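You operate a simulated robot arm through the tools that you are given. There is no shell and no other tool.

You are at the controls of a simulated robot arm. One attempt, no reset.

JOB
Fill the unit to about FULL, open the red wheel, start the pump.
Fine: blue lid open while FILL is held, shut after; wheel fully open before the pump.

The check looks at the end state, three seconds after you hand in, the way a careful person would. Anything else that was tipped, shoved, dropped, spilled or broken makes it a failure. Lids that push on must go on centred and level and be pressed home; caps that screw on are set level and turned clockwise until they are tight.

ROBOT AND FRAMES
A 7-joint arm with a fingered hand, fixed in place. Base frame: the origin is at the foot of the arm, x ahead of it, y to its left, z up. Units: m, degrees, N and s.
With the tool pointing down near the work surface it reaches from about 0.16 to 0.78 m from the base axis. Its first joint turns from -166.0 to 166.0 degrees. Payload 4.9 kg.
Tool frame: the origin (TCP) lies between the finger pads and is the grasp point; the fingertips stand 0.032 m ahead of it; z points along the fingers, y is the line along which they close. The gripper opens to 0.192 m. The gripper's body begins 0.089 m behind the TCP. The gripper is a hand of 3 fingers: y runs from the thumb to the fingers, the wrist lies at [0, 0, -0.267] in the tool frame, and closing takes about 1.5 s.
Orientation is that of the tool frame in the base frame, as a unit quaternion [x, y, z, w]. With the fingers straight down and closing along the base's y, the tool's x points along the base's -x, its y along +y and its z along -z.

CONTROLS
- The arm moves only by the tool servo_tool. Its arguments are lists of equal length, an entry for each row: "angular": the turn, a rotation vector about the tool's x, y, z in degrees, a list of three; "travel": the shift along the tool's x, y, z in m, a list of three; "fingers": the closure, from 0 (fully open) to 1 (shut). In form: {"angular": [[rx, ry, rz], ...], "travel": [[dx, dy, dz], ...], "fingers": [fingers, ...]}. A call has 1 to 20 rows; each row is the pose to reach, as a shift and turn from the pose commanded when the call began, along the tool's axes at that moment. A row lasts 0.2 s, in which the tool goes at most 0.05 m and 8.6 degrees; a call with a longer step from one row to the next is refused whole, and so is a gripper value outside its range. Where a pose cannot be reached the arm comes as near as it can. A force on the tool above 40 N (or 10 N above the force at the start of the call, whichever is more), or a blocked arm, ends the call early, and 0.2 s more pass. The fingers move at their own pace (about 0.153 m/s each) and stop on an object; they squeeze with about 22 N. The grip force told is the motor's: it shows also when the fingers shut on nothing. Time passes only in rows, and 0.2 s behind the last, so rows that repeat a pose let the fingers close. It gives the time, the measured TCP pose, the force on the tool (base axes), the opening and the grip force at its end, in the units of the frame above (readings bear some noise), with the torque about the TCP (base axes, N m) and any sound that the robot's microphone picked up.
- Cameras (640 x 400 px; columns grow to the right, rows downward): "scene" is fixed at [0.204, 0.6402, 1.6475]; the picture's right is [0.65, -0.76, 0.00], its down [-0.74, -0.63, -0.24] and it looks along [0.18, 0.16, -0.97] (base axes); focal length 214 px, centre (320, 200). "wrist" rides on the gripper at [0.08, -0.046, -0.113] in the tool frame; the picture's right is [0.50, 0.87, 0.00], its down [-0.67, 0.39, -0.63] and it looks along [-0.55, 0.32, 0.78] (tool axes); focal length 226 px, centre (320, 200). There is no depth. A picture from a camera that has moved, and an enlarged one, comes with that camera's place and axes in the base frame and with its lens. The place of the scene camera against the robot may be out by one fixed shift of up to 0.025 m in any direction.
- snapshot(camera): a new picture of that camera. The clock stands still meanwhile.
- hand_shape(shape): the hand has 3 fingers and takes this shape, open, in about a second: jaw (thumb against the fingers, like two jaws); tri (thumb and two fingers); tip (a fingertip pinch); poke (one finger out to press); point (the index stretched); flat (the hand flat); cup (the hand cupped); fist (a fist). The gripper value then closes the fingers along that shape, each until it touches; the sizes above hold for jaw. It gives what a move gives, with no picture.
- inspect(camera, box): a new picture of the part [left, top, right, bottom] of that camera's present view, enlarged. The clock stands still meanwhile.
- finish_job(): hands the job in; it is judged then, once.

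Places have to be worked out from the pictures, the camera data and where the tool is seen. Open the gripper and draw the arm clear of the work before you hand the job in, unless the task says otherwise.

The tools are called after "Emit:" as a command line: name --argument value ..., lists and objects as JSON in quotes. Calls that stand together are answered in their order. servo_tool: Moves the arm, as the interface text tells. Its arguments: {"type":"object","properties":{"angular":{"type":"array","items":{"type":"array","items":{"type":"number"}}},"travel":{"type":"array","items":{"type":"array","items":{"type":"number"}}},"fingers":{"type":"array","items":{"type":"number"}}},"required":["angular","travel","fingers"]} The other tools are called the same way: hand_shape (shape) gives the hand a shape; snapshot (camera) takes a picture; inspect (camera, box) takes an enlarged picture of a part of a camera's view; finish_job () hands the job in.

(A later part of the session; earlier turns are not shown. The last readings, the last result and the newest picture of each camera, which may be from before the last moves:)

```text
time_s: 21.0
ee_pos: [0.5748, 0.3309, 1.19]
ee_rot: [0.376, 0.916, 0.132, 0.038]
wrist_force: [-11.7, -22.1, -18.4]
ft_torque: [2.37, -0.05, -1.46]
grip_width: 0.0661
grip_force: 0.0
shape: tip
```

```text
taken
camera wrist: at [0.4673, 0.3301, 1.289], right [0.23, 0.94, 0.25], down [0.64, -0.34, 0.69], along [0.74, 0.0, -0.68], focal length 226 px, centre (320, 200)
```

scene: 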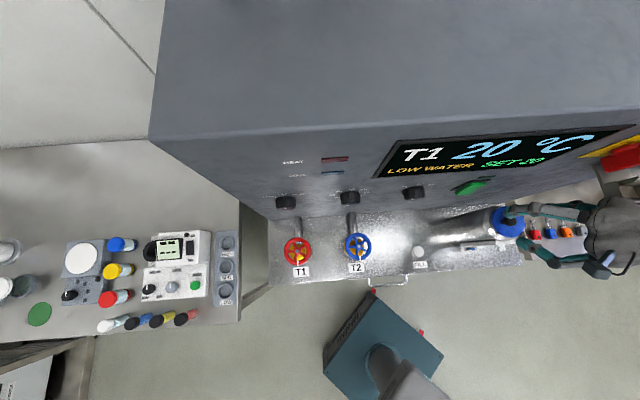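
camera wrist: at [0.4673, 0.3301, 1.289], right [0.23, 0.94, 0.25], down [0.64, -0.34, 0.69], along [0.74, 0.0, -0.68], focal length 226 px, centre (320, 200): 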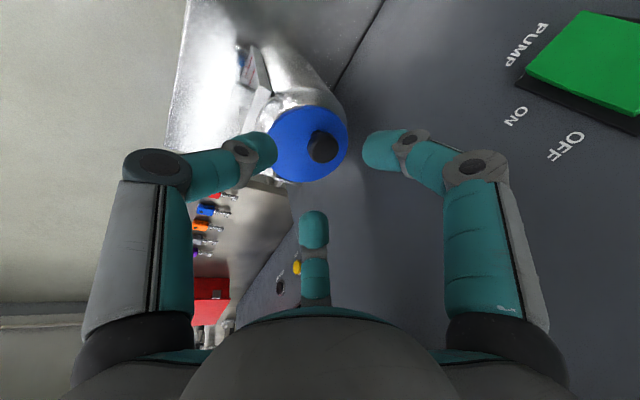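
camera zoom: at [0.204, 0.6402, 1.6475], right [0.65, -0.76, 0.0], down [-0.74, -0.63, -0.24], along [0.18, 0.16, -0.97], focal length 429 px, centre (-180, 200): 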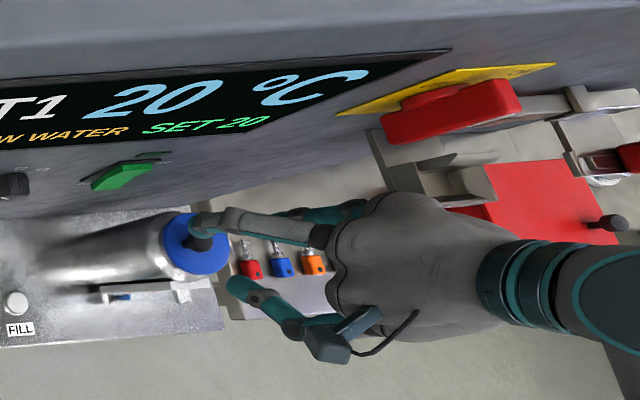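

Now the far side of the hand presses on something at the wall (force −n 24 N). I pull straight back toward the robot and slightly left to get free.

Emit:
servo_tool --angular '[[0, 0, 0], [0, 0, 0], [0, 0, 0], [0, 0, 0], [0, 0, 0]]' --travel '[[0.002, -0.012, -0.003], [0.008, -0.028, -0.008], [0.014, -0.044, -0.013], [0.02, -0.06, -0.018], [0.02, -0.06, -0.018]]' --fingers '[0.65, 0.65, 0.65, 0.65, 0.65]'

Emit:
inspect --camera "scene" --box '[500, 100, 640, 300]'

Emit:
snapshot --camera "wrist"

```text
time_s: 22.2
ee_pos: [0.5166, 0.3012, 1.1957]
ee_rot: [0.373, 0.917, 0.136, 0.04]
wrist_force: [-0.7, -0.5, 0.4]
ft_torque: [0.03, -0.04, 0.0]
grip_width: 0.0668
grip_force: 0.0
shape: tip
```

```text
2.00 times, centred on (570, 200) of scene
camera zoom: at [0.204, 0.6402, 1.6475], right [0.65, -0.76, 0.0], down [-0.74, -0.63, -0.24], along [0.18, 0.16, -0.97], focal length 429 px, centre (-180, 200)
```

zoom: 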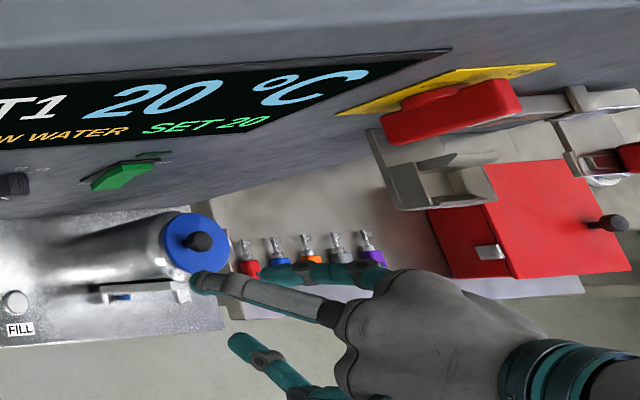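

```text
taken
camera wrist: at [0.4087, 0.3001, 1.2927], right [0.22, 0.94, 0.26], down [0.63, -0.34, 0.7], along [0.74, 0.01, -0.67], focal length 226 px, centre (320, 200)
```

wrist: 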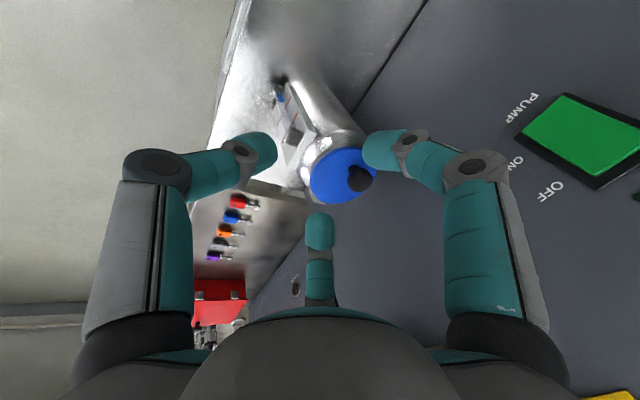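

The hand is free again and nothing on the wall appears moved (bracket, isolator and keys are at the same pixels as before). I'll switch to a near-horizontal approach so the lid swing becomes a roll of the hand well away from the hasp; first I back up and tilt the tool forward.

Emit:
servo_tool --angular '[[0, -1.6, -0.5], [-7.5, -1.6, -0.5], [-15, -1.6, -0.5], [-22.5, -1.6, -0.5], [-30, -1.6, -0.5], [-37.5, -1.6, -0.5], [-45, -1.6, -0.5], [-53, -1.6, -0.5], [-53, -1.6, -0.5]]' --travel '[[0.001, -0.02, -0.015], [0.002, -0.04, -0.035], [0.002, -0.049, -0.0455], [0.002, -0.049, -0.0455], [0.002, -0.049, -0.0455], [0.002, -0.049, -0.0455], [0.002, -0.049, -0.0455], [0.002, -0.049, -0.0455], [0.002, -0.049, -0.0455]]' --fingers '[0.65, 0.65, 0.65, 0.65, 0.65, 0.65, 0.65, 0.65, 0.65]'

Emit:
snapshot --camera "wrist"

Emit:
snapshot --camera "scene"

```text
time_s: 24.2
ee_pos: [0.4757, 0.2587, 1.2273]
ee_rot: [0.314, 0.76, 0.526, 0.216]
wrist_force: [0.1, 1.3, 0.2]
ft_torque: [0.0, 0.01, 0.0]
grip_width: 0.0668
grip_force: 0.1
shape: tip
```

```text
taken
camera wrist: at [0.3324, 0.2284, 1.2227], right [-0.14, 0.57, 0.81], down [0.16, -0.8, 0.58], along [0.98, 0.21, 0.02], focal length 226 px, centre (320, 200)
```

wrist: 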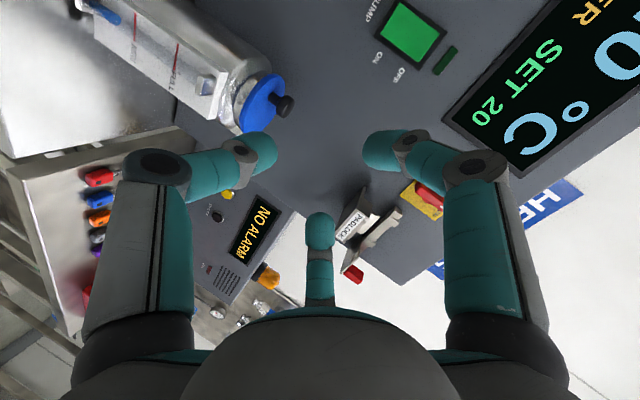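

```text
taken
```

scene: 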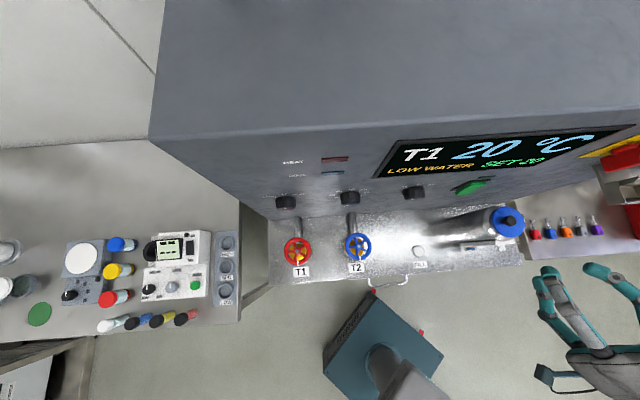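

The pose is reachable. I zoom in on the hasp, lid and gauge in this view.

Emit:
inspect --camera "wrist" --box '[300, 160, 480, 290]'

Emit:
inspect --camera "wrist" --box '[150, 30, 310, 150]'

```text
3.08 times, centred on (390, 225) of wrist
camera zoom: at [0.3324, 0.2284, 1.2227], right [-0.14, 0.57, 0.81], down [0.16, -0.8, 0.58], along [0.98, 0.21, 0.02], focal length 696 px, centre (105, 123)
```

zoom: 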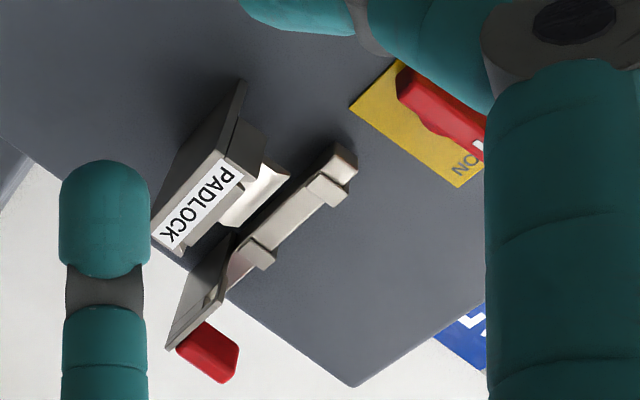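

```text
3.33 times, centred on (230, 90) of wrist
camera zoom: at [0.3324, 0.2284, 1.2227], right [-0.14, 0.57, 0.81], down [0.16, -0.8, 0.58], along [0.98, 0.21, 0.02], focal length 754 px, centre (620, 567)
```

zoom: 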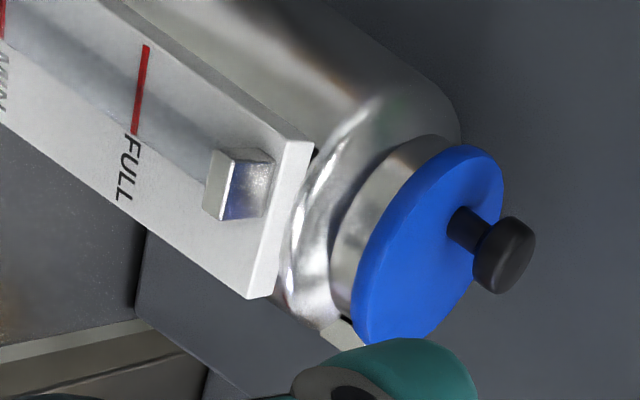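

The lid has a proud knob on a stem and overhangs its neck. I now roll the hand −60° about its own axis so one finger is on top and two cradle from below.

Emit:
servo_tool --angular '[[0, 0, -7.5], [0, 0, -15], [0, 0, -22.5], [0, 0, -30], [0, 0, -37.5], [0, 0, -45], [0, 0, -52.5], [0, 0, -60], [0, 0, -60]]' --travel '[[0, 0, 0], [0, 0, 0], [0, 0, 0], [0, 0, 0], [0, 0, 0], [0, 0, 0], [0, 0, 0], [0, 0, 0], [0, 0, 0]]' --fingers '[0.65, 0.65, 0.65, 0.65, 0.65, 0.65, 0.65, 0.65, 0.65]'

Emit:
snapshot --camera "wrist"

Emit:
snapshot --camera "scene"

```text
time_s: 26.2
ee_pos: [0.4732, 0.2588, 1.2249]
ee_rot: [-0.109, 0.816, 0.347, 0.45]
wrist_force: [0.2, 0.3, 0.1]
ft_torque: [-0.03, 0.01, 0.02]
grip_width: 0.0667
grip_force: 0.1
shape: tip
```

```text
taken
camera wrist: at [0.3778, 0.161, 1.1791], right [-0.71, 0.7, 0.0], down [-0.22, -0.22, 0.95], along [0.67, 0.67, 0.32], focal length 226 px, centre (320, 200)
```

wrist: 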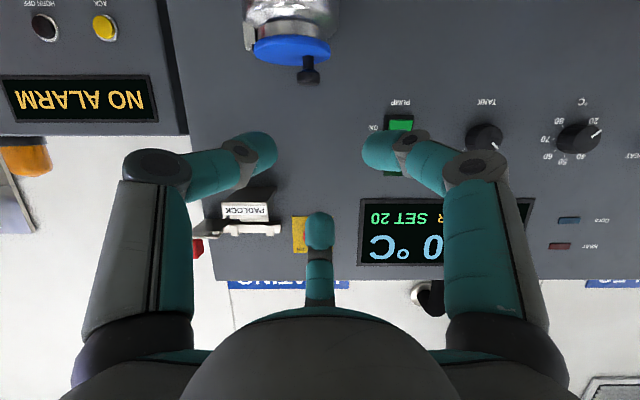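

```text
taken
```

scene: 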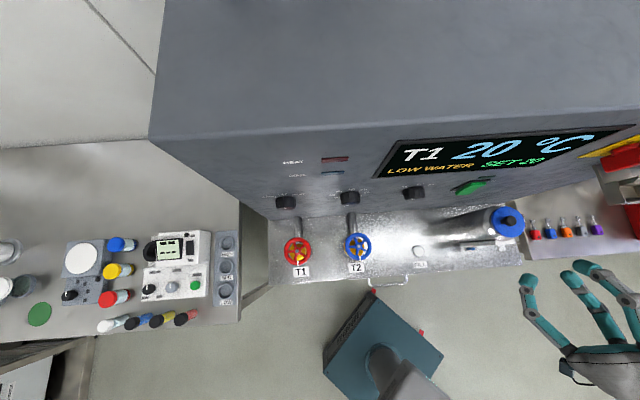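

The hand is aligned squarely with the machine. I zoom on the lid/knob here to refine the knob height.

Emit:
inspect --camera "wrist" --box '[230, 0, 350, 100]'

```text
4.00 times, centred on (290, 50) of wrist
camera zoom: at [0.3778, 0.161, 1.1791], right [-0.71, 0.7, 0.0], down [-0.22, -0.22, 0.95], along [0.67, 0.67, 0.32], focal length 904 px, centre (440, 800)
```

zoom: 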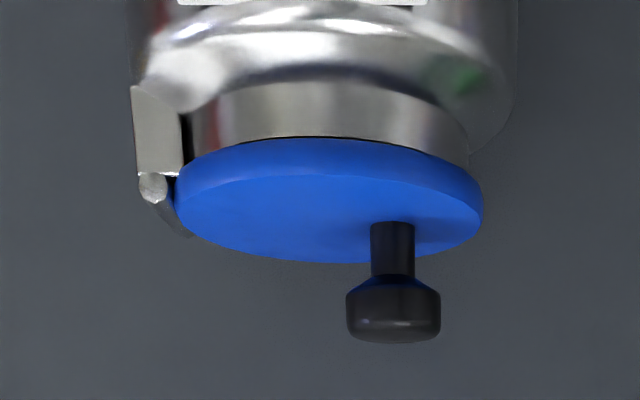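

Knob head ≈ u 0.166, z 1.130 (head 25 mm wide, stem below), hinge pin ≈ u 0.227, z 1.103. I move to a pre-grasp 6 cm in front of the knob.

Emit:
servo_tool --angular '[[0, 0, 0], [0, 0, 0], [0, 0, 0], [0, 0, 0], [0, 0, 0]]' --travel '[[0.0085, -0.01, 0.023], [0.017, -0.02, 0.046], [0.0256, -0.0304, 0.0688], [0.0256, -0.0304, 0.0688], [0.0256, -0.0304, 0.0688]]' --fingers '[0.68, 0.68, 0.68, 0.68, 0.68]'

Emit:
snapshot --camera "wrist"

Emit:
inspect --camera "scene" --box '[460, 180, 580, 270]'

```text
time_s: 27.4
ee_pos: [0.5206, 0.2871, 1.1653]
ee_rot: [-0.108, 0.816, 0.347, 0.45]
wrist_force: [0.5, 1.0, 1.0]
ft_torque: [0.0, 0.01, 0.02]
grip_width: 0.0615
grip_force: 0.0
shape: tip
```

```text
taken
camera wrist: at [0.4229, 0.1884, 1.1195], right [-0.71, 0.7, 0.0], down [-0.22, -0.23, 0.95], along [0.67, 0.67, 0.32], focal length 226 px, centre (320, 200)
```

wrist: 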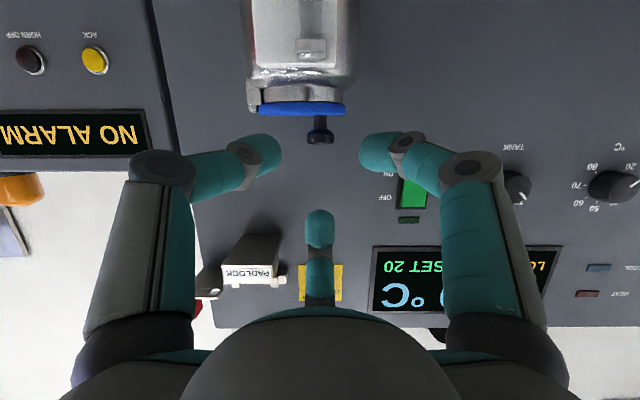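

```text
4.44 times, centred on (520, 225) of scene
camera zoom: at [0.204, 0.6402, 1.6475], right [0.65, -0.76, 0.0], down [-0.74, -0.63, -0.24], along [0.18, 0.16, -0.97], focal length 953 px, centre (-569, 89)
```

zoom: 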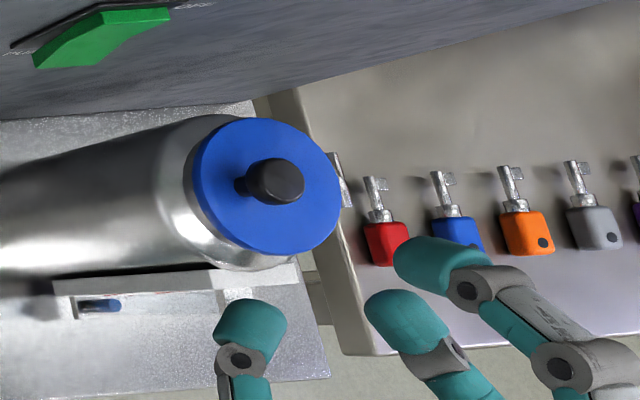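

The knob lies on the axis column. I zoom in to check vertical alignment before going in.

Emit:
inspect --camera "wrist" --box '[220, 70, 420, 270]'

```text
2.00 times, centred on (320, 170) of wrist
camera zoom: at [0.4229, 0.1884, 1.1195], right [-0.71, 0.7, 0.0], down [-0.22, -0.23, 0.95], along [0.67, 0.67, 0.32], focal length 452 px, centre (320, 260)
```

zoom: 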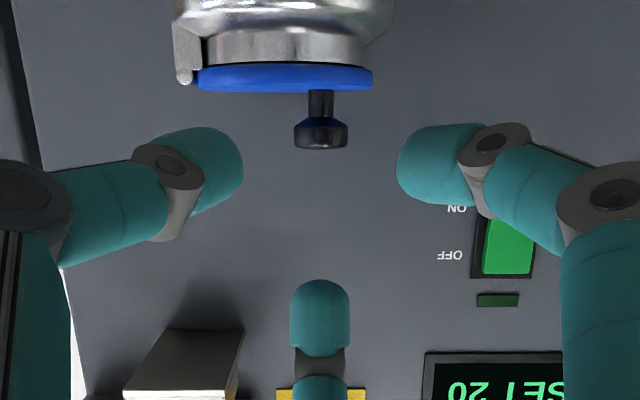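

The fingers are too thick to fit under the knob head (only ≈11 mm gap above the lid), so cradling won't work. A better way is to push the knob toward the hinge with one finger lying left of it and follow the arc; I back off and try the "point" shape to see if it gives a straight finger.

Emit:
servo_tool --angular '[[0, 0, 0], [0, 0, 0], [0, 0, 0], [0, 0, 0]]' --travel '[[0, 0, -0.03], [0, 0, -0.06], [-0.01, 0.005, -0.08], [-0.01, 0.005, -0.08]]' --fingers '[0.68, 0.68, 0.68, 0.68]'

Emit:
hand_shape --shape "point"

Emit:
snapshot --camera "wrist"

Emit:
snapshot --camera "scene"

```text
time_s: 28.4
ee_pos: [0.4691, 0.2353, 1.2055]
ee_rot: [-0.108, 0.816, 0.347, 0.449]
wrist_force: [-0.4, -0.2, 0.5]
ft_torque: [0.01, 0.02, -0.01]
grip_width: 0.0616
grip_force: 0.2
shape: tip
```

```text
time_s: 29.3
ee_pos: [0.4698, 0.2356, 1.2047]
ee_rot: [-0.108, 0.816, 0.348, 0.449]
wrist_force: [-0.1, 1.0, 0.9]
ft_torque: [-0.01, 0.0, -0.02]
grip_width: 0.0
grip_force: 0.0
shape: point
```

```text
taken
camera wrist: at [0.3733, 0.1373, 1.1591], right [-0.71, 0.7, 0.0], down [-0.22, -0.23, 0.95], along [0.67, 0.67, 0.32], focal length 226 px, centre (320, 200)
```

wrist: 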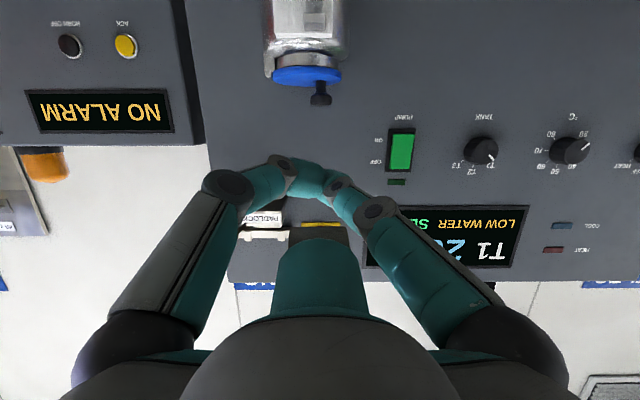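

```text
taken
```

scene: 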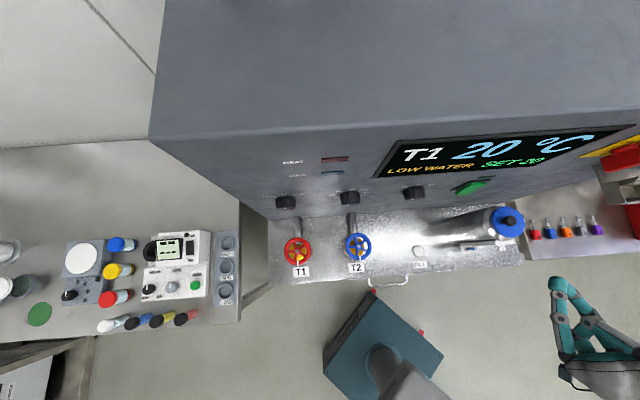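

I zoom the scene view of the hand to see what "point" did.

Emit:
inspect --camera "scene" --box '[500, 250, 640, 400]'

Emit:
hand_shape --shape "poke"

Emit:
snapshot --camera "wrist"

Emit:
inspect --camera "scene" --box '[500, 250, 640, 400]'

```text
2.67 times, centred on (570, 325) of scene
camera zoom: at [0.204, 0.6402, 1.6475], right [0.65, -0.76, 0.0], down [-0.74, -0.63, -0.24], along [0.18, 0.16, -0.97], focal length 572 px, centre (-347, -133)
```

zoom: 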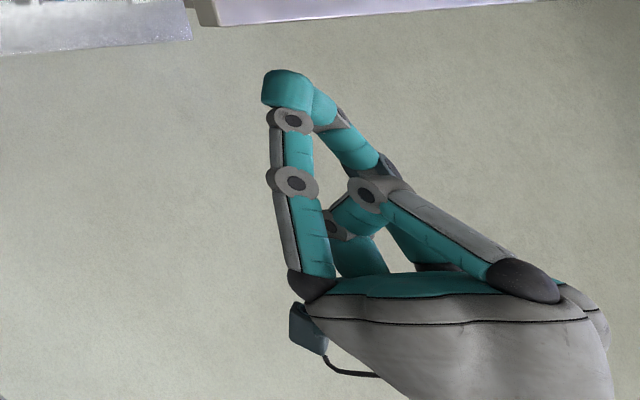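

```text
time_s: 30.2
ee_pos: [0.4703, 0.2355, 1.2049]
ee_rot: [-0.108, 0.816, 0.347, 0.449]
wrist_force: [-0.5, -1.2, 0.6]
ft_torque: [-0.01, 0.0, -0.02]
grip_width: 0.0
grip_force: 0.0
shape: poke
```

```text
taken
camera wrist: at [0.3733, 0.1373, 1.1591], right [-0.71, 0.7, 0.0], down [-0.22, -0.23, 0.95], along [0.67, 0.67, 0.32], focal length 226 px, centre (320, 200)
```

wrist: 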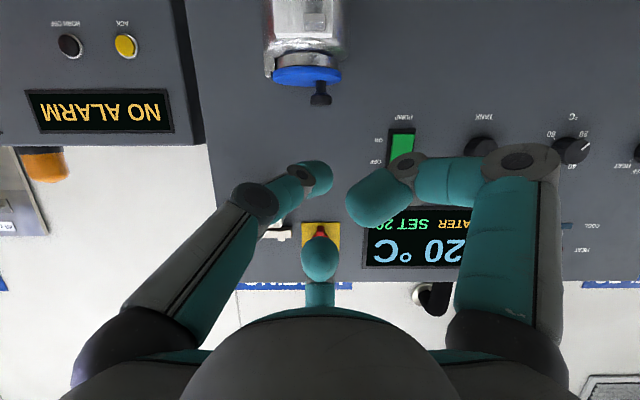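

```text
2.67 times, centred on (570, 325) of scene
camera zoom: at [0.204, 0.6402, 1.6475], right [0.65, -0.76, 0.0], down [-0.74, -0.63, -0.24], along [0.18, 0.16, -0.97], focal length 572 px, centre (-347, -133)
```

zoom: 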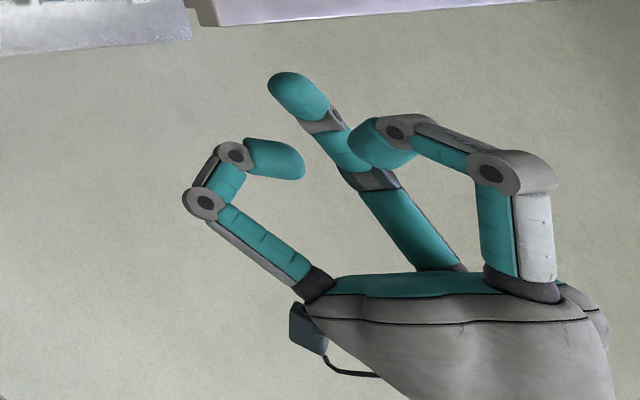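

"Poke" extends the thumb straight to the tool axis with the others folded back. To keep clear of the hasp I want the thumb on top (finger pointing forward-down, fist in front of the machine), so I roll the hand −120° here in free space.

Emit:
servo_tool --angular '[[0, 0, -7.5], [0, 0, -15], [0, 0, -22.5], [0, 0, -30], [0, 0, -37.5], [0, 0, -45], [0, 0, -52.5], [0, 0, -60], [0, 0, -67.5], [0, 0, -75], [0, 0, -82.5], [0, 0, -90], [0, 0, -97.5], [0, 0, -105], [0, 0, -112.5], [0, 0, -120], [0, 0, -120]]' --travel '[[0, 0, 0], [0, 0, 0], [0, 0, 0], [0, 0, 0], [0, 0, 0], [0, 0, 0], [0, 0, 0], [0, 0, 0], [0, 0, 0], [0, 0, 0], [0, 0, 0], [0, 0, 0], [0, 0, 0], [0, 0, 0], [0, 0, 0], [0, 0, 0], [0, 0, 0]]' --fingers '[0, 0, 0, 0, 0, 0, 0, 0, 0, 0, 0, 0, 0, 0, 0, 0, 0]'

Emit:
snapshot --camera "wrist"

Emit:
snapshot --camera "scene"

```text
time_s: 33.8
ee_pos: [0.4467, 0.2586, 1.2382]
ee_rot: [0.708, -0.403, 0.213, -0.539]
wrist_force: [0.5, -0.7, -0.7]
ft_torque: [0.0, -0.01, 0.01]
grip_width: 0.0
grip_force: 0.0
shape: poke
out of reach, approached as far as the arm can: row 10, 11, 12, 13, 14, 15, 16, 17
```

```text
taken
camera wrist: at [0.4278, 0.1313, 1.3071], right [0.0, -0.48, -0.88], down [-0.99, 0.13, -0.07], along [0.14, 0.87, -0.48], focal length 226 px, centre (320, 200)
```

wrist: 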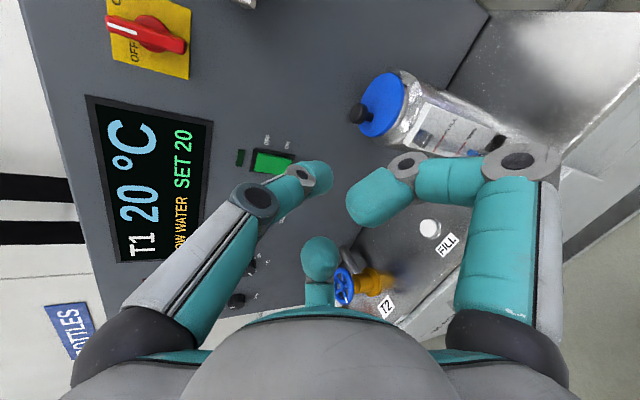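

```text
taken
```

scene: 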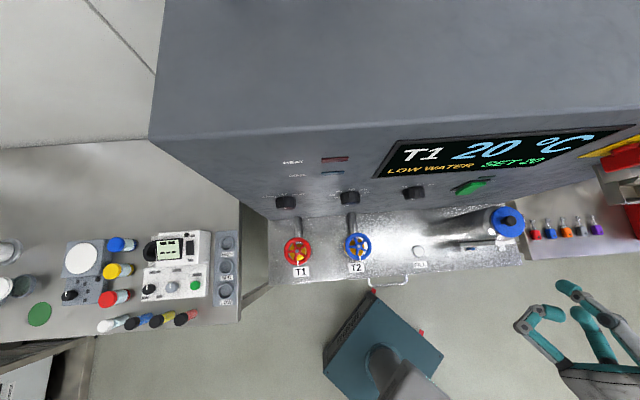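

The roll hit a joint limit (~−75°), so I undo it. A better idea: the previous orientation with the hand open lets the straight thumb (lower right) act as the pusher with the palm up-left, away from the hasp. I roll back first.

Emit:
servo_tool --angular '[[0, 0, 7.5], [0, 0, 15], [0, 0, 22.5], [0, 0, 30]]' --travel '[[0, 0, 0], [0, 0, 0], [0, 0, 0], [0, 0, 0]]' --fingers '[0, 0, 0, 0]'

```text
time_s: 34.8
ee_pos: [0.4478, 0.2588, 1.2374]
ee_rot: [0.579, -0.573, 0.065, -0.577]
wrist_force: [0.5, -0.4, 0.0]
ft_torque: [0.02, 0.0, -0.03]
grip_width: 0.0
grip_force: 0.0
shape: poke
```

Commanded pose follows the measured one, so I can work from it. I roll +79.4° to regain the previous orientation, then correct the axis by ~6° and open the hand.

Emit:
servo_tool --angular '[[0, 0, 7.5], [0, 0, 15], [0, 0, 22.5], [0, 0, 30], [0, 0, 37.5], [0, 0, 45], [0, 0, 52.5], [0, 0, 60], [0, 0, 67.5], [0, 0, 75], [0, 0, 79.4]]' --travel '[[0, 0, 0], [0, 0, 0], [0, 0, 0], [0, 0, 0], [0, 0, 0], [0, 0, 0], [0, 0, 0], [0, 0, 0], [0, 0, 0], [0, 0, 0], [0, 0, 0]]' --fingers '[0, 0, 0, 0, 0, 0, 0, 0, 0, 0, 0]'

Emit:
servo_tool --angular '[[-2.2, 2.2, 0], [-4.4, 4.4, 0], [-4.4, 4.4, 0]]' --travel '[[0, 0, 0], [0, 0, 0], [0, 0, 0]]' --fingers '[0, 0, 0]'

Emit:
hand_shape --shape "tip"

Emit:
snapshot --camera "wrist"

Emit:
inspect --camera "scene" --box '[460, 200, 640, 400]'

```text
time_s: 37.2
ee_pos: [0.4486, 0.258, 1.2382]
ee_rot: [-0.08, 0.811, 0.318, 0.485]
wrist_force: [-0.4, -0.1, 0.0]
ft_torque: [0.03, -0.01, 0.02]
grip_width: 0.0001
grip_force: 0.0
shape: poke
```

```text
time_s: 38.0
ee_pos: [0.4488, 0.2571, 1.2387]
ee_rot: [-0.111, 0.816, 0.345, 0.45]
wrist_force: [0.3, 0.0, -0.6]
ft_torque: [0.0, -0.03, 0.0]
grip_width: 0.0
grip_force: 0.2
shape: poke
out of reach, approached as far as the arm can: row 1, 2
```

```text
time_s: 38.9
ee_pos: [0.4487, 0.2572, 1.2392]
ee_rot: [-0.111, 0.816, 0.345, 0.45]
wrist_force: [-0.1, 0.3, 0.1]
ft_torque: [-0.01, 0.01, 0.02]
grip_width: 0.1917
grip_force: 0.0
shape: tip
```

```text
taken
camera wrist: at [0.3512, 0.1589, 1.1928], right [-0.71, 0.7, 0.0], down [-0.22, -0.22, 0.95], along [0.67, 0.68, 0.31], focal length 226 px, centre (320, 200)
```

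wrist: 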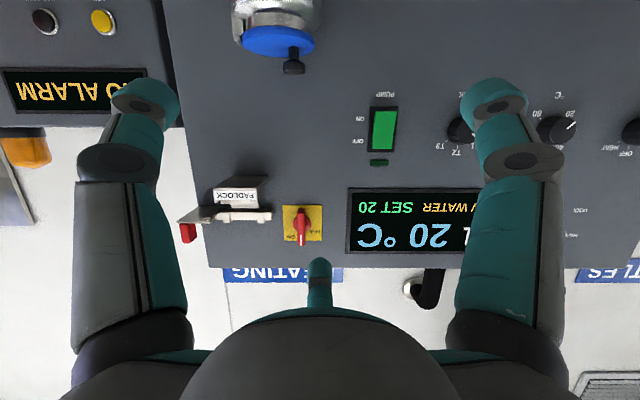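

```text
2.00 times, centred on (550, 300) of scene
camera zoom: at [0.204, 0.6402, 1.6475], right [0.65, -0.76, 0.0], down [-0.74, -0.63, -0.24], along [0.18, 0.16, -0.97], focal length 429 px, centre (-140, 0)
```

zoom: 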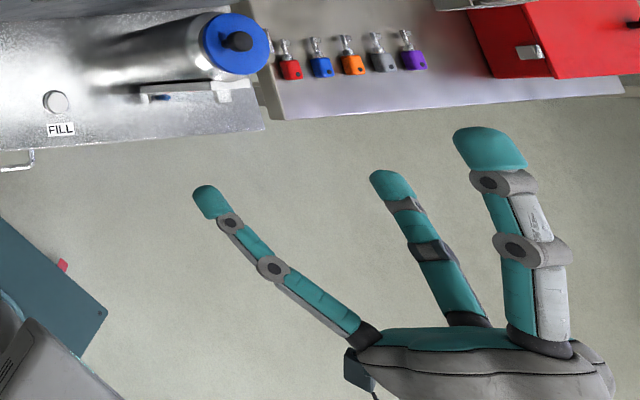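

Orientation is recovered. I roll −30° more so the thumb is directly on the right side and the other two fingers lie left of it, and part-close to make the thumb parallel to the tool axis.

Emit:
servo_tool --angular '[[0, 0, -7.5], [0, 0, -15], [0, 0, -22.5], [0, 0, -30], [0, 0, -30]]' --travel '[[0, 0, 0], [0, 0, 0], [0, 0, 0], [0, 0, 0], [0, 0, 0]]' --fingers '[0.4, 0.4, 0.4, 0.4, 0.4]'

Emit:
snapshot --camera "wrist"

Emit:
inspect --camera "scene" --box '[460, 200, 640, 400]'

```text
time_s: 40.1
ee_pos: [0.4491, 0.2584, 1.238]
ee_rot: [-0.319, 0.759, 0.216, 0.525]
wrist_force: [0.5, 0.3, 0.4]
ft_torque: [0.03, 0.02, -0.03]
grip_width: 0.1162
grip_force: 0.0
shape: tip
```

```text
taken
camera wrist: at [0.3872, 0.1298, 1.2047], right [-0.74, 0.48, -0.47], down [-0.53, 0.03, 0.85], along [0.42, 0.88, 0.23], focal length 226 px, centre (320, 200)
```

wrist: 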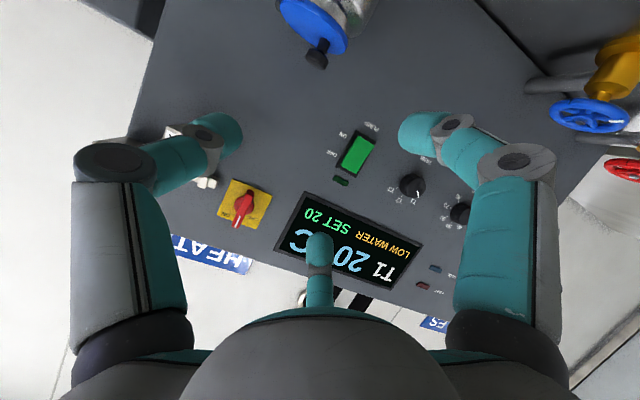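

```text
2.00 times, centred on (550, 300) of scene
camera zoom: at [0.204, 0.6402, 1.6475], right [0.65, -0.76, 0.0], down [-0.74, -0.63, -0.24], along [0.18, 0.16, -0.97], focal length 429 px, centre (-140, 0)
```

zoom: 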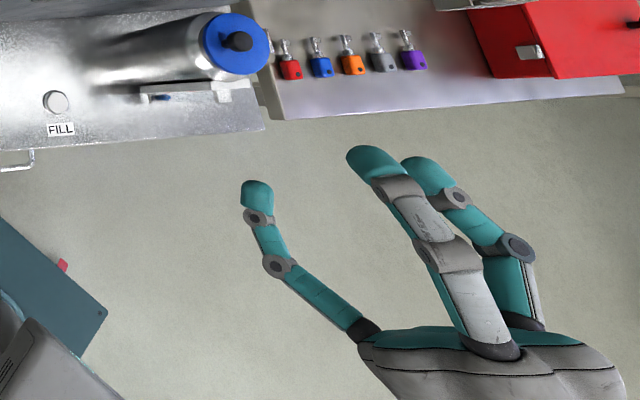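

At 0.4 the thumb tip curls inward; I open to ~0.1 so its distal link is about parallel to the tool axis, and measure it.

Emit:
servo_tool --angular '[[0, 0, 0], [0, 0, 0], [0, 0, 0]]' --travel '[[0, 0, 0], [0, 0, 0], [0, 0, 0]]' --fingers '[0.1, 0.1, 0.1]'

Emit:
snapshot --camera "wrist"

Emit:
inspect --camera "wrist" --box '[60, 60, 220, 190]'

```text
time_s: 40.9
ee_pos: [0.448, 0.2567, 1.238]
ee_rot: [-0.32, 0.76, 0.218, 0.523]
wrist_force: [-0.6, 1.1, -0.2]
ft_torque: [0.02, 0.01, 0.0]
grip_width: 0.1727
grip_force: 0.0
shape: tip
```

```text
taken
camera wrist: at [0.3871, 0.1299, 1.2046], right [-0.74, 0.48, -0.47], down [-0.53, 0.03, 0.85], along [0.42, 0.88, 0.23], focal length 226 px, centre (320, 200)
```

wrist: 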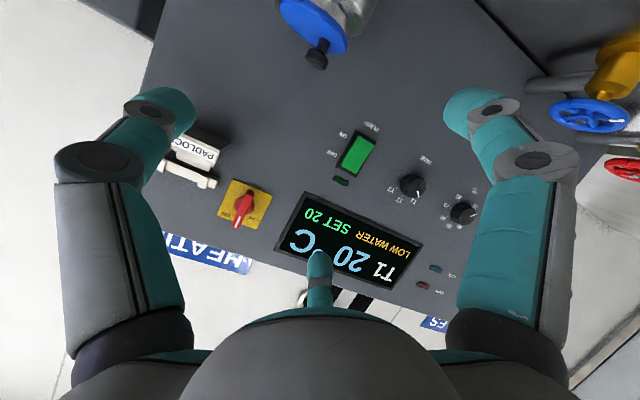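

```text
3.08 times, centred on (140, 125) of wrist
camera zoom: at [0.3871, 0.1299, 1.2046], right [-0.74, 0.48, -0.47], down [-0.53, 0.03, 0.85], along [0.42, 0.88, 0.23], focal length 696 px, centre (874, 431)
```

zoom: 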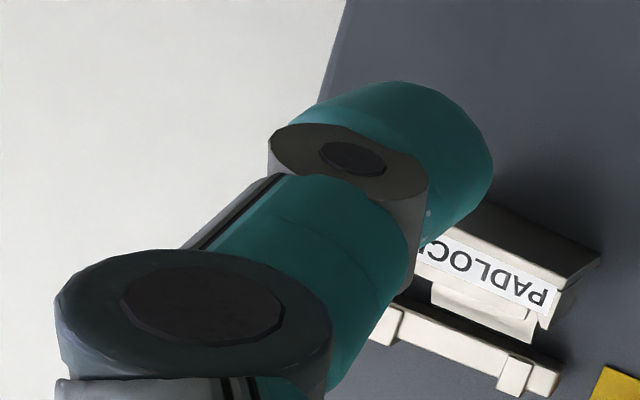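

Now the thumb's distal link is parallel to the axis at ~96 mm to the right of it (ends ≈36 mm ahead of TCP). I move to a pre-position in front of the lid with the thumb left of the knob.

Emit:
servo_tool --angular '[[0, 0, 0], [0, 0, 0], [0, 0, 0], [0, 0, 0], [0, 0, 0]]' --travel '[[0.02, 0.0246, 0.018], [0.04, 0.0492, 0.037], [0.06, 0.0738, 0.055], [0.0793, 0.0982, 0.0735], [0.0793, 0.0982, 0.0735]]' --fingers '[0.1, 0.1, 0.1, 0.1, 0.1]'

Emit:
snapshot --camera "wrist"

Emit:
inspect --camera "scene" --box '[400, 160, 600, 320]'

```text
time_s: 42.1
ee_pos: [0.4077, 0.3558, 1.1366]
ee_rot: [-0.318, 0.76, 0.216, 0.524]
wrist_force: [-0.2, -0.8, -1.2]
ft_torque: [0.03, -0.05, 0.01]
grip_width: 0.1731
grip_force: 0.0
shape: tip
```

```text
taken
camera wrist: at [0.3467, 0.2279, 1.1034], right [-0.74, 0.48, -0.47], down [-0.53, 0.03, 0.85], along [0.42, 0.88, 0.23], focal length 226 px, centre (320, 200)
```

wrist: 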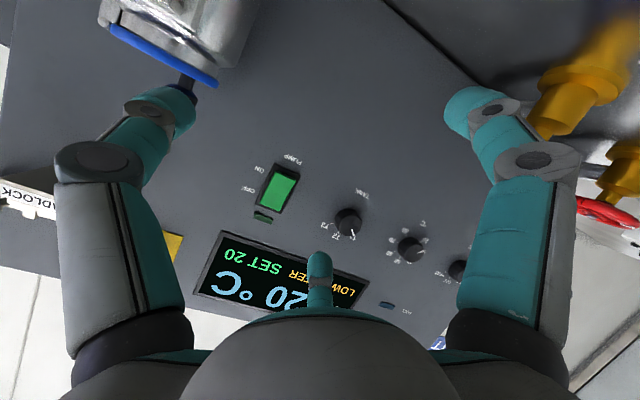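

```text
2.50 times, centred on (500, 240) of scene
camera zoom: at [0.204, 0.6402, 1.6475], right [0.65, -0.76, 0.0], down [-0.74, -0.63, -0.24], along [0.18, 0.16, -0.97], focal length 536 px, centre (-130, 100)
```

zoom: 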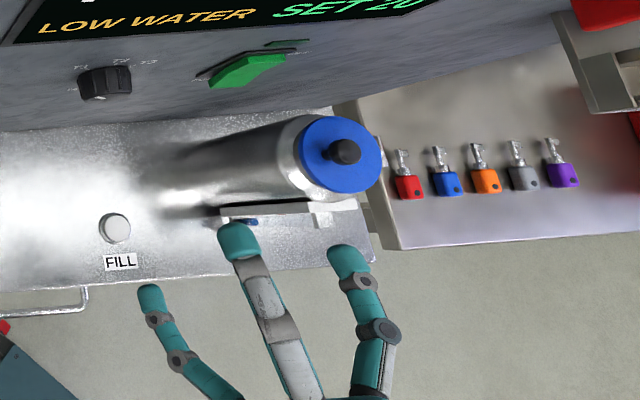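

I zoom the wrist view to check the thumb's lateral clearance from the knob.

Emit:
inspect --camera "wrist" --box '[90, 30, 230, 150]'

Emit:
inspect --camera "scene" --box '[470, 190, 560, 280]'

```text
3.33 times, centred on (160, 90) of wrist
camera zoom: at [0.3467, 0.2279, 1.1034], right [-0.74, 0.48, -0.47], down [-0.53, 0.03, 0.85], along [0.42, 0.88, 0.23], focal length 754 px, centre (853, 567)
```

zoom: 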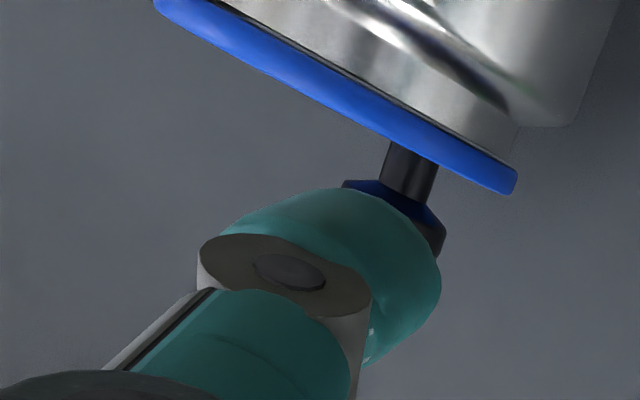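

```text
4.44 times, centred on (515, 235) of scene
camera zoom: at [0.204, 0.6402, 1.6475], right [0.65, -0.76, 0.0], down [-0.74, -0.63, -0.24], along [0.18, 0.16, -0.97], focal length 953 px, centre (-547, 44)
```

zoom: 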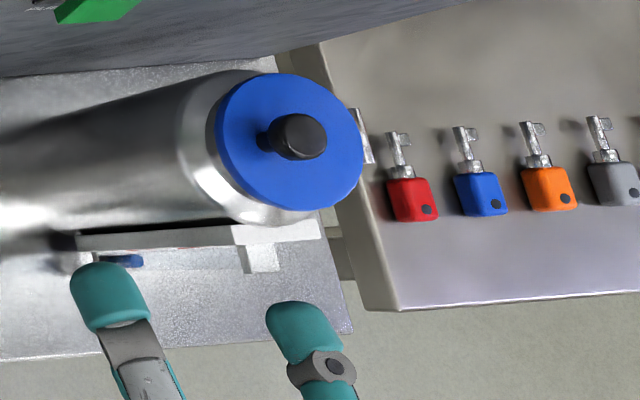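

Lateral margin looks slightly tight, so I shift 8 mm further left and then slide forward ~9 cm over the lid's left side.

Emit:
servo_tool --angular '[[0, 0, 0], [0, 0, 0], [0, 0, 0], [0, 0, 0], [0, 0, 0], [0, 0, 0]]' --travel '[[-0.002, 0.008, -0.001], [-0.013, 0.008, 0.028], [-0.0235, 0.008, 0.055], [-0.0294, 0.008, 0.0716], [-0.0348, 0.008, 0.0848], [-0.0348, 0.008, 0.0848]]' --fingers '[0.1, 0.1, 0.1, 0.1, 0.1, 0.1]'

Emit:
snapshot --camera "wrist"

Emit:
inspect --camera "scene" --box '[450, 160, 570, 260]'

```text
time_s: 43.5
ee_pos: [0.4666, 0.4266, 1.1405]
ee_rot: [-0.318, 0.76, 0.216, 0.524]
wrist_force: [0.1, -0.3, 1.0]
ft_torque: [0.02, 0.0, -0.04]
grip_width: 0.1728
grip_force: 0.1
shape: tip
```

```text
taken
camera wrist: at [0.4044, 0.2988, 1.1057], right [-0.74, 0.48, -0.47], down [-0.53, 0.03, 0.85], along [0.42, 0.88, 0.23], focal length 226 px, centre (320, 200)
```

wrist: 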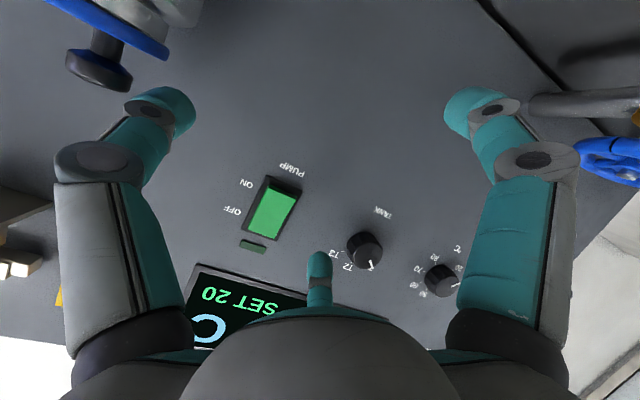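

```text
4.00 times, centred on (510, 210) of scene
camera zoom: at [0.204, 0.6402, 1.6475], right [0.65, -0.76, 0.0], down [-0.74, -0.63, -0.24], along [0.18, 0.16, -0.97], focal length 858 px, centre (-440, 160)
```

zoom: 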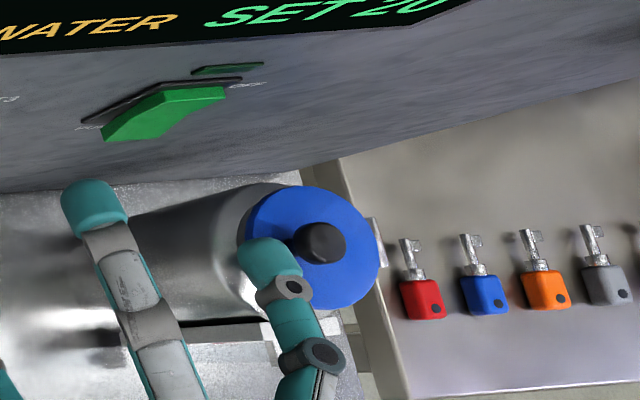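

The thumb is now left of the knob, over the lid's left edge. I advance 8 mm, lower 5 mm, and push gently toward the hinge (+u) until contact.

Emit:
servo_tool --angular '[[0, 0, 0], [0, 0, 0], [0, 0, 0], [0, 0, 0], [0, 0, 0]]' --travel '[[-0.003, 0, 0.0075], [0.0017, 0, 0.0093], [0.0017, -0.004, 0.0093], [0.0017, -0.008, 0.0093], [0.0017, -0.011, 0.0093]]' --fingers '[0.1, 0.1, 0.1, 0.1, 0.1]'

Emit:
inspect --camera "scene" --box '[450, 160, 570, 260]'

```text
time_s: 44.7
ee_pos: [0.4791, 0.4251, 1.1361]
ee_rot: [-0.319, 0.759, 0.218, 0.524]
wrist_force: [-0.3, -0.7, -0.8]
ft_torque: [-0.03, -0.01, 0.04]
grip_width: 0.1727
grip_force: 0.0
shape: tip
```

```text
4.00 times, centred on (510, 210) of scene
camera zoom: at [0.204, 0.6402, 1.6475], right [0.65, -0.76, 0.0], down [-0.74, -0.63, -0.24], along [0.18, 0.16, -0.97], focal length 858 px, centre (-440, 160)
```

zoom: 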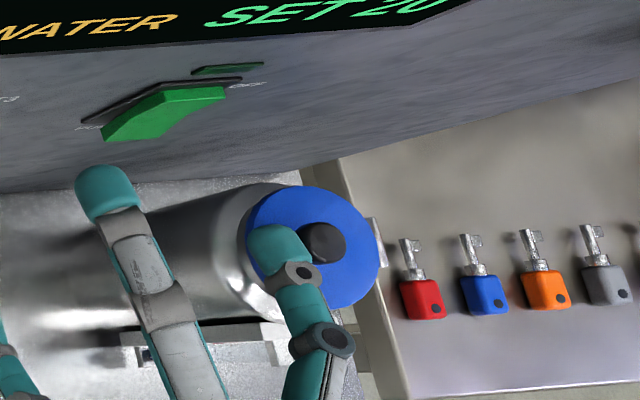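

No contact yet; I continue +u in small steps.

Emit:
servo_tool --angular '[[0, 0, 0], [0, 0, 0], [0, 0, 0], [0, 0, 0]]' --travel '[[0, -0.003, 0], [0, -0.006, 0], [0, -0.009, 0], [0, -0.011, 0]]' --fingers '[0.1, 0.1, 0.1, 0.1]'

Emit:
inspect --camera "scene" --box '[480, 180, 550, 250]'

```text
time_s: 45.7
ee_pos: [0.4871, 0.4171, 1.136]
ee_rot: [-0.318, 0.759, 0.216, 0.525]
wrist_force: [-4.3, 2.1, 1.8]
ft_torque: [-0.06, -0.09, -0.11]
grip_width: 0.1724
grip_force: 0.0
shape: tip
```

```text
5.71 times, centred on (515, 215) of scene
camera zoom: at [0.204, 0.6402, 1.6475], right [0.65, -0.76, 0.0], down [-0.74, -0.63, -0.24], along [0.18, 0.16, -0.97], focal length 1226 px, centre (-794, 114)
```

zoom: 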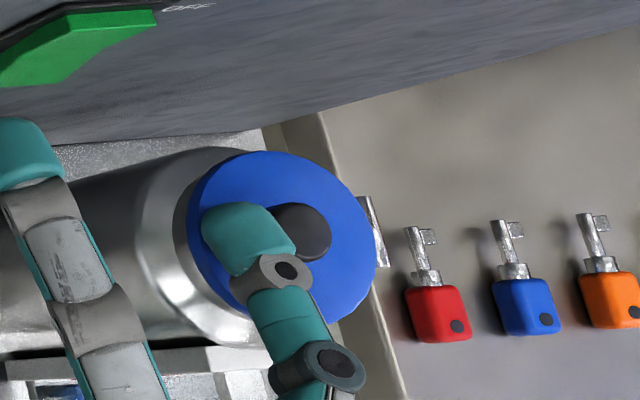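

Contact made (≈4.5 N) at almost exactly the predicted place. Now I follow the lid arc for ~15° with a small bias toward the hinge and watch.

Emit:
servo_tool --angular '[[0, 0, 0], [0, 0, 0], [0, 0, 0], [0, 0, 0]]' --travel '[[-0.0034, -0.002, -0.0013], [-0.0067, -0.004, -0.0026], [-0.01, -0.006, -0.0039], [-0.0132, -0.008, -0.0051]]' --fingers '[0.1, 0.1, 0.1, 0.1]'

Emit:
inspect --camera "scene" --box '[480, 180, 550, 250]'

Emit:
snapshot --camera "wrist"

```text
time_s: 46.7
ee_pos: [0.4931, 0.4106, 1.1488]
ee_rot: [-0.319, 0.759, 0.217, 0.525]
wrist_force: [-5.8, 2.6, 3.9]
ft_torque: [-0.19, -0.23, -0.07]
grip_width: 0.1722
grip_force: 0.1
shape: tip
```

```text
5.71 times, centred on (515, 215) of scene
camera zoom: at [0.204, 0.6402, 1.6475], right [0.65, -0.76, 0.0], down [-0.74, -0.63, -0.24], along [0.18, 0.16, -0.97], focal length 1226 px, centre (-794, 114)
```

zoom: 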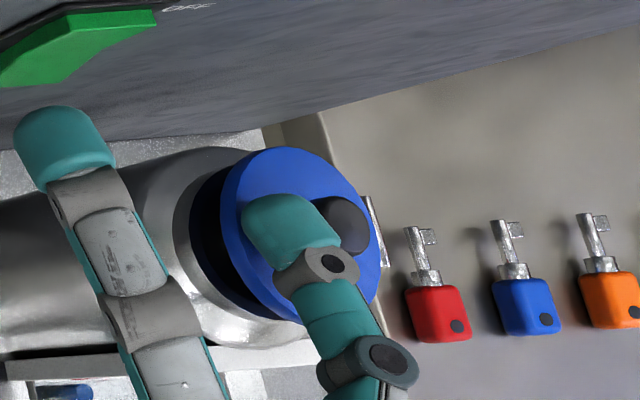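

```text
taken
camera wrist: at [0.432, 0.2832, 1.1157], right [-0.74, 0.48, -0.47], down [-0.53, 0.03, 0.85], along [0.42, 0.88, 0.23], focal length 226 px, centre (320, 200)
```

wrist: 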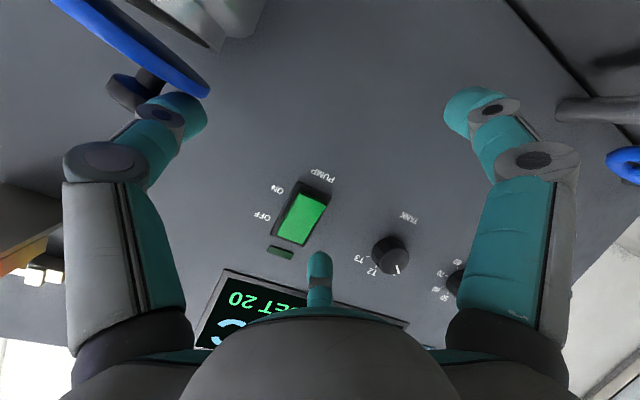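

The lid is opening (~15°). I continue along the arc about the hinge to ~φ=55°.

Emit:
servo_tool --angular '[[0, 0, 0], [0, 0, 0], [0, 0, 0], [0, 0, 0], [0, 0, 0], [0, 0, 0]]' --travel '[[-0.005, -0.0015, -0.002], [-0.0102, -0.0031, -0.0039], [-0.0156, -0.0076, -0.006], [-0.0208, -0.0126, -0.008], [-0.0254, -0.0181, -0.0098], [-0.0296, -0.0239, -0.0114]]' --fingers '[0.1, 0.1, 0.1, 0.1, 0.1, 0.1]'

Emit:
inspect --camera "scene" --box '[480, 180, 550, 250]'

Emit:
snapshot --camera "wrist"

```text
time_s: 48.1
ee_pos: [0.5095, 0.3938, 1.1809]
ee_rot: [-0.318, 0.759, 0.217, 0.525]
wrist_force: [-0.4, 1.4, 1.5]
ft_torque: [-0.03, -0.11, 0.07]
grip_width: 0.173
grip_force: 0.1
shape: tip
```

```text
5.71 times, centred on (515, 215) of scene
camera zoom: at [0.204, 0.6402, 1.6475], right [0.65, -0.76, 0.0], down [-0.74, -0.63, -0.24], along [0.18, 0.16, -0.97], focal length 1226 px, centre (-794, 114)
```

zoom: 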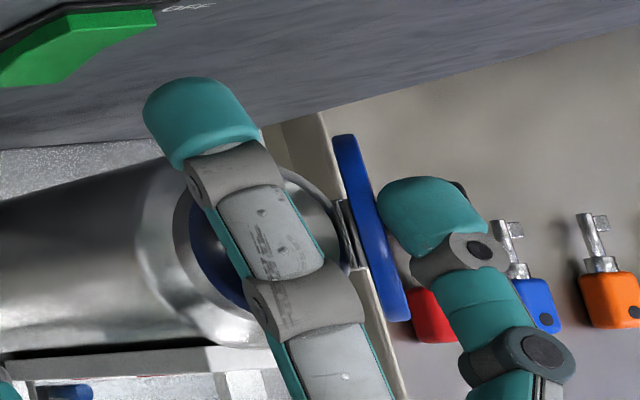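

```text
taken
camera wrist: at [0.4491, 0.266, 1.1471], right [-0.74, 0.48, -0.47], down [-0.53, 0.03, 0.85], along [0.42, 0.88, 0.23], focal length 226 px, centre (320, 200)
```

wrist: 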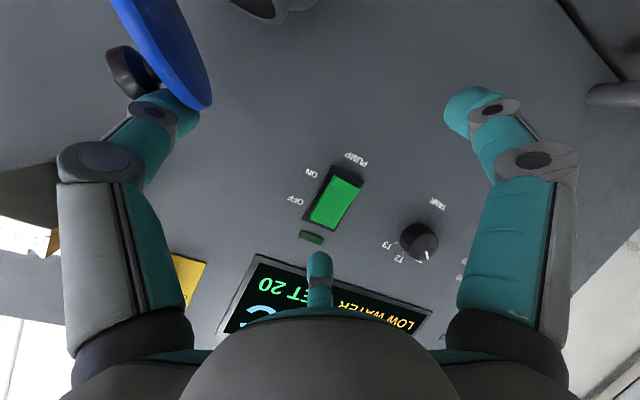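

The lid is at ~45° and following well with light force. I continue the arc to φ≈85°.

Emit:
servo_tool --angular '[[0, 0, 0], [0, 0, 0], [0, 0, 0], [0, 0, 0], [0, 0, 0], [0, 0, 0]]' --travel '[[-0.0037, -0.0063, -0.0014], [-0.0069, -0.0129, -0.0027], [-0.0096, -0.0197, -0.0037], [-0.0117, -0.0268, -0.0045], [-0.0132, -0.034, -0.0051], [-0.0141, -0.0414, -0.0054]]' --fingers '[0.1, 0.1, 0.1, 0.1, 0.1, 0.1]'

Emit:
inspect --camera "scene" --box '[480, 180, 550, 250]'

Emit:
snapshot --camera "wrist"

```text
time_s: 49.5
ee_pos: [0.5387, 0.3651, 1.1958]
ee_rot: [-0.318, 0.76, 0.217, 0.524]
wrist_force: [-0.2, 0.0, 0.7]
ft_torque: [-0.01, -0.04, 0.04]
grip_width: 0.1727
grip_force: 0.0
shape: tip
```

```text
5.71 times, centred on (515, 215) of scene
camera zoom: at [0.204, 0.6402, 1.6475], right [0.65, -0.76, 0.0], down [-0.74, -0.63, -0.24], along [0.18, 0.16, -0.97], focal length 1226 px, centre (-794, 114)
```

zoom: 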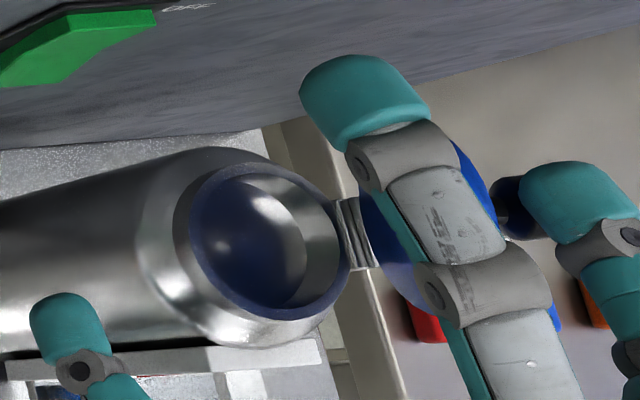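

```text
taken
camera wrist: at [0.4779, 0.237, 1.1624], right [-0.74, 0.48, -0.47], down [-0.52, 0.03, 0.85], along [0.42, 0.88, 0.23], focal length 226 px, centre (320, 200)
```

wrist: 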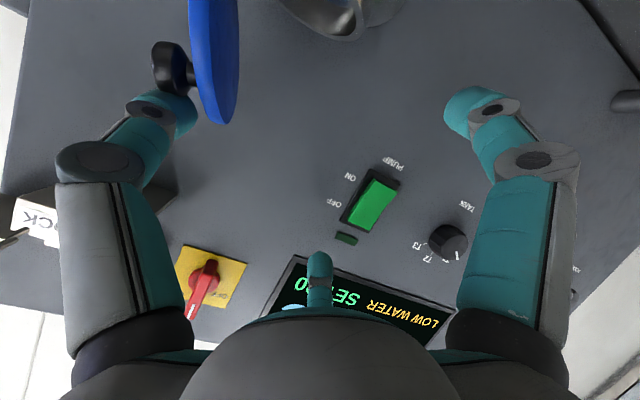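

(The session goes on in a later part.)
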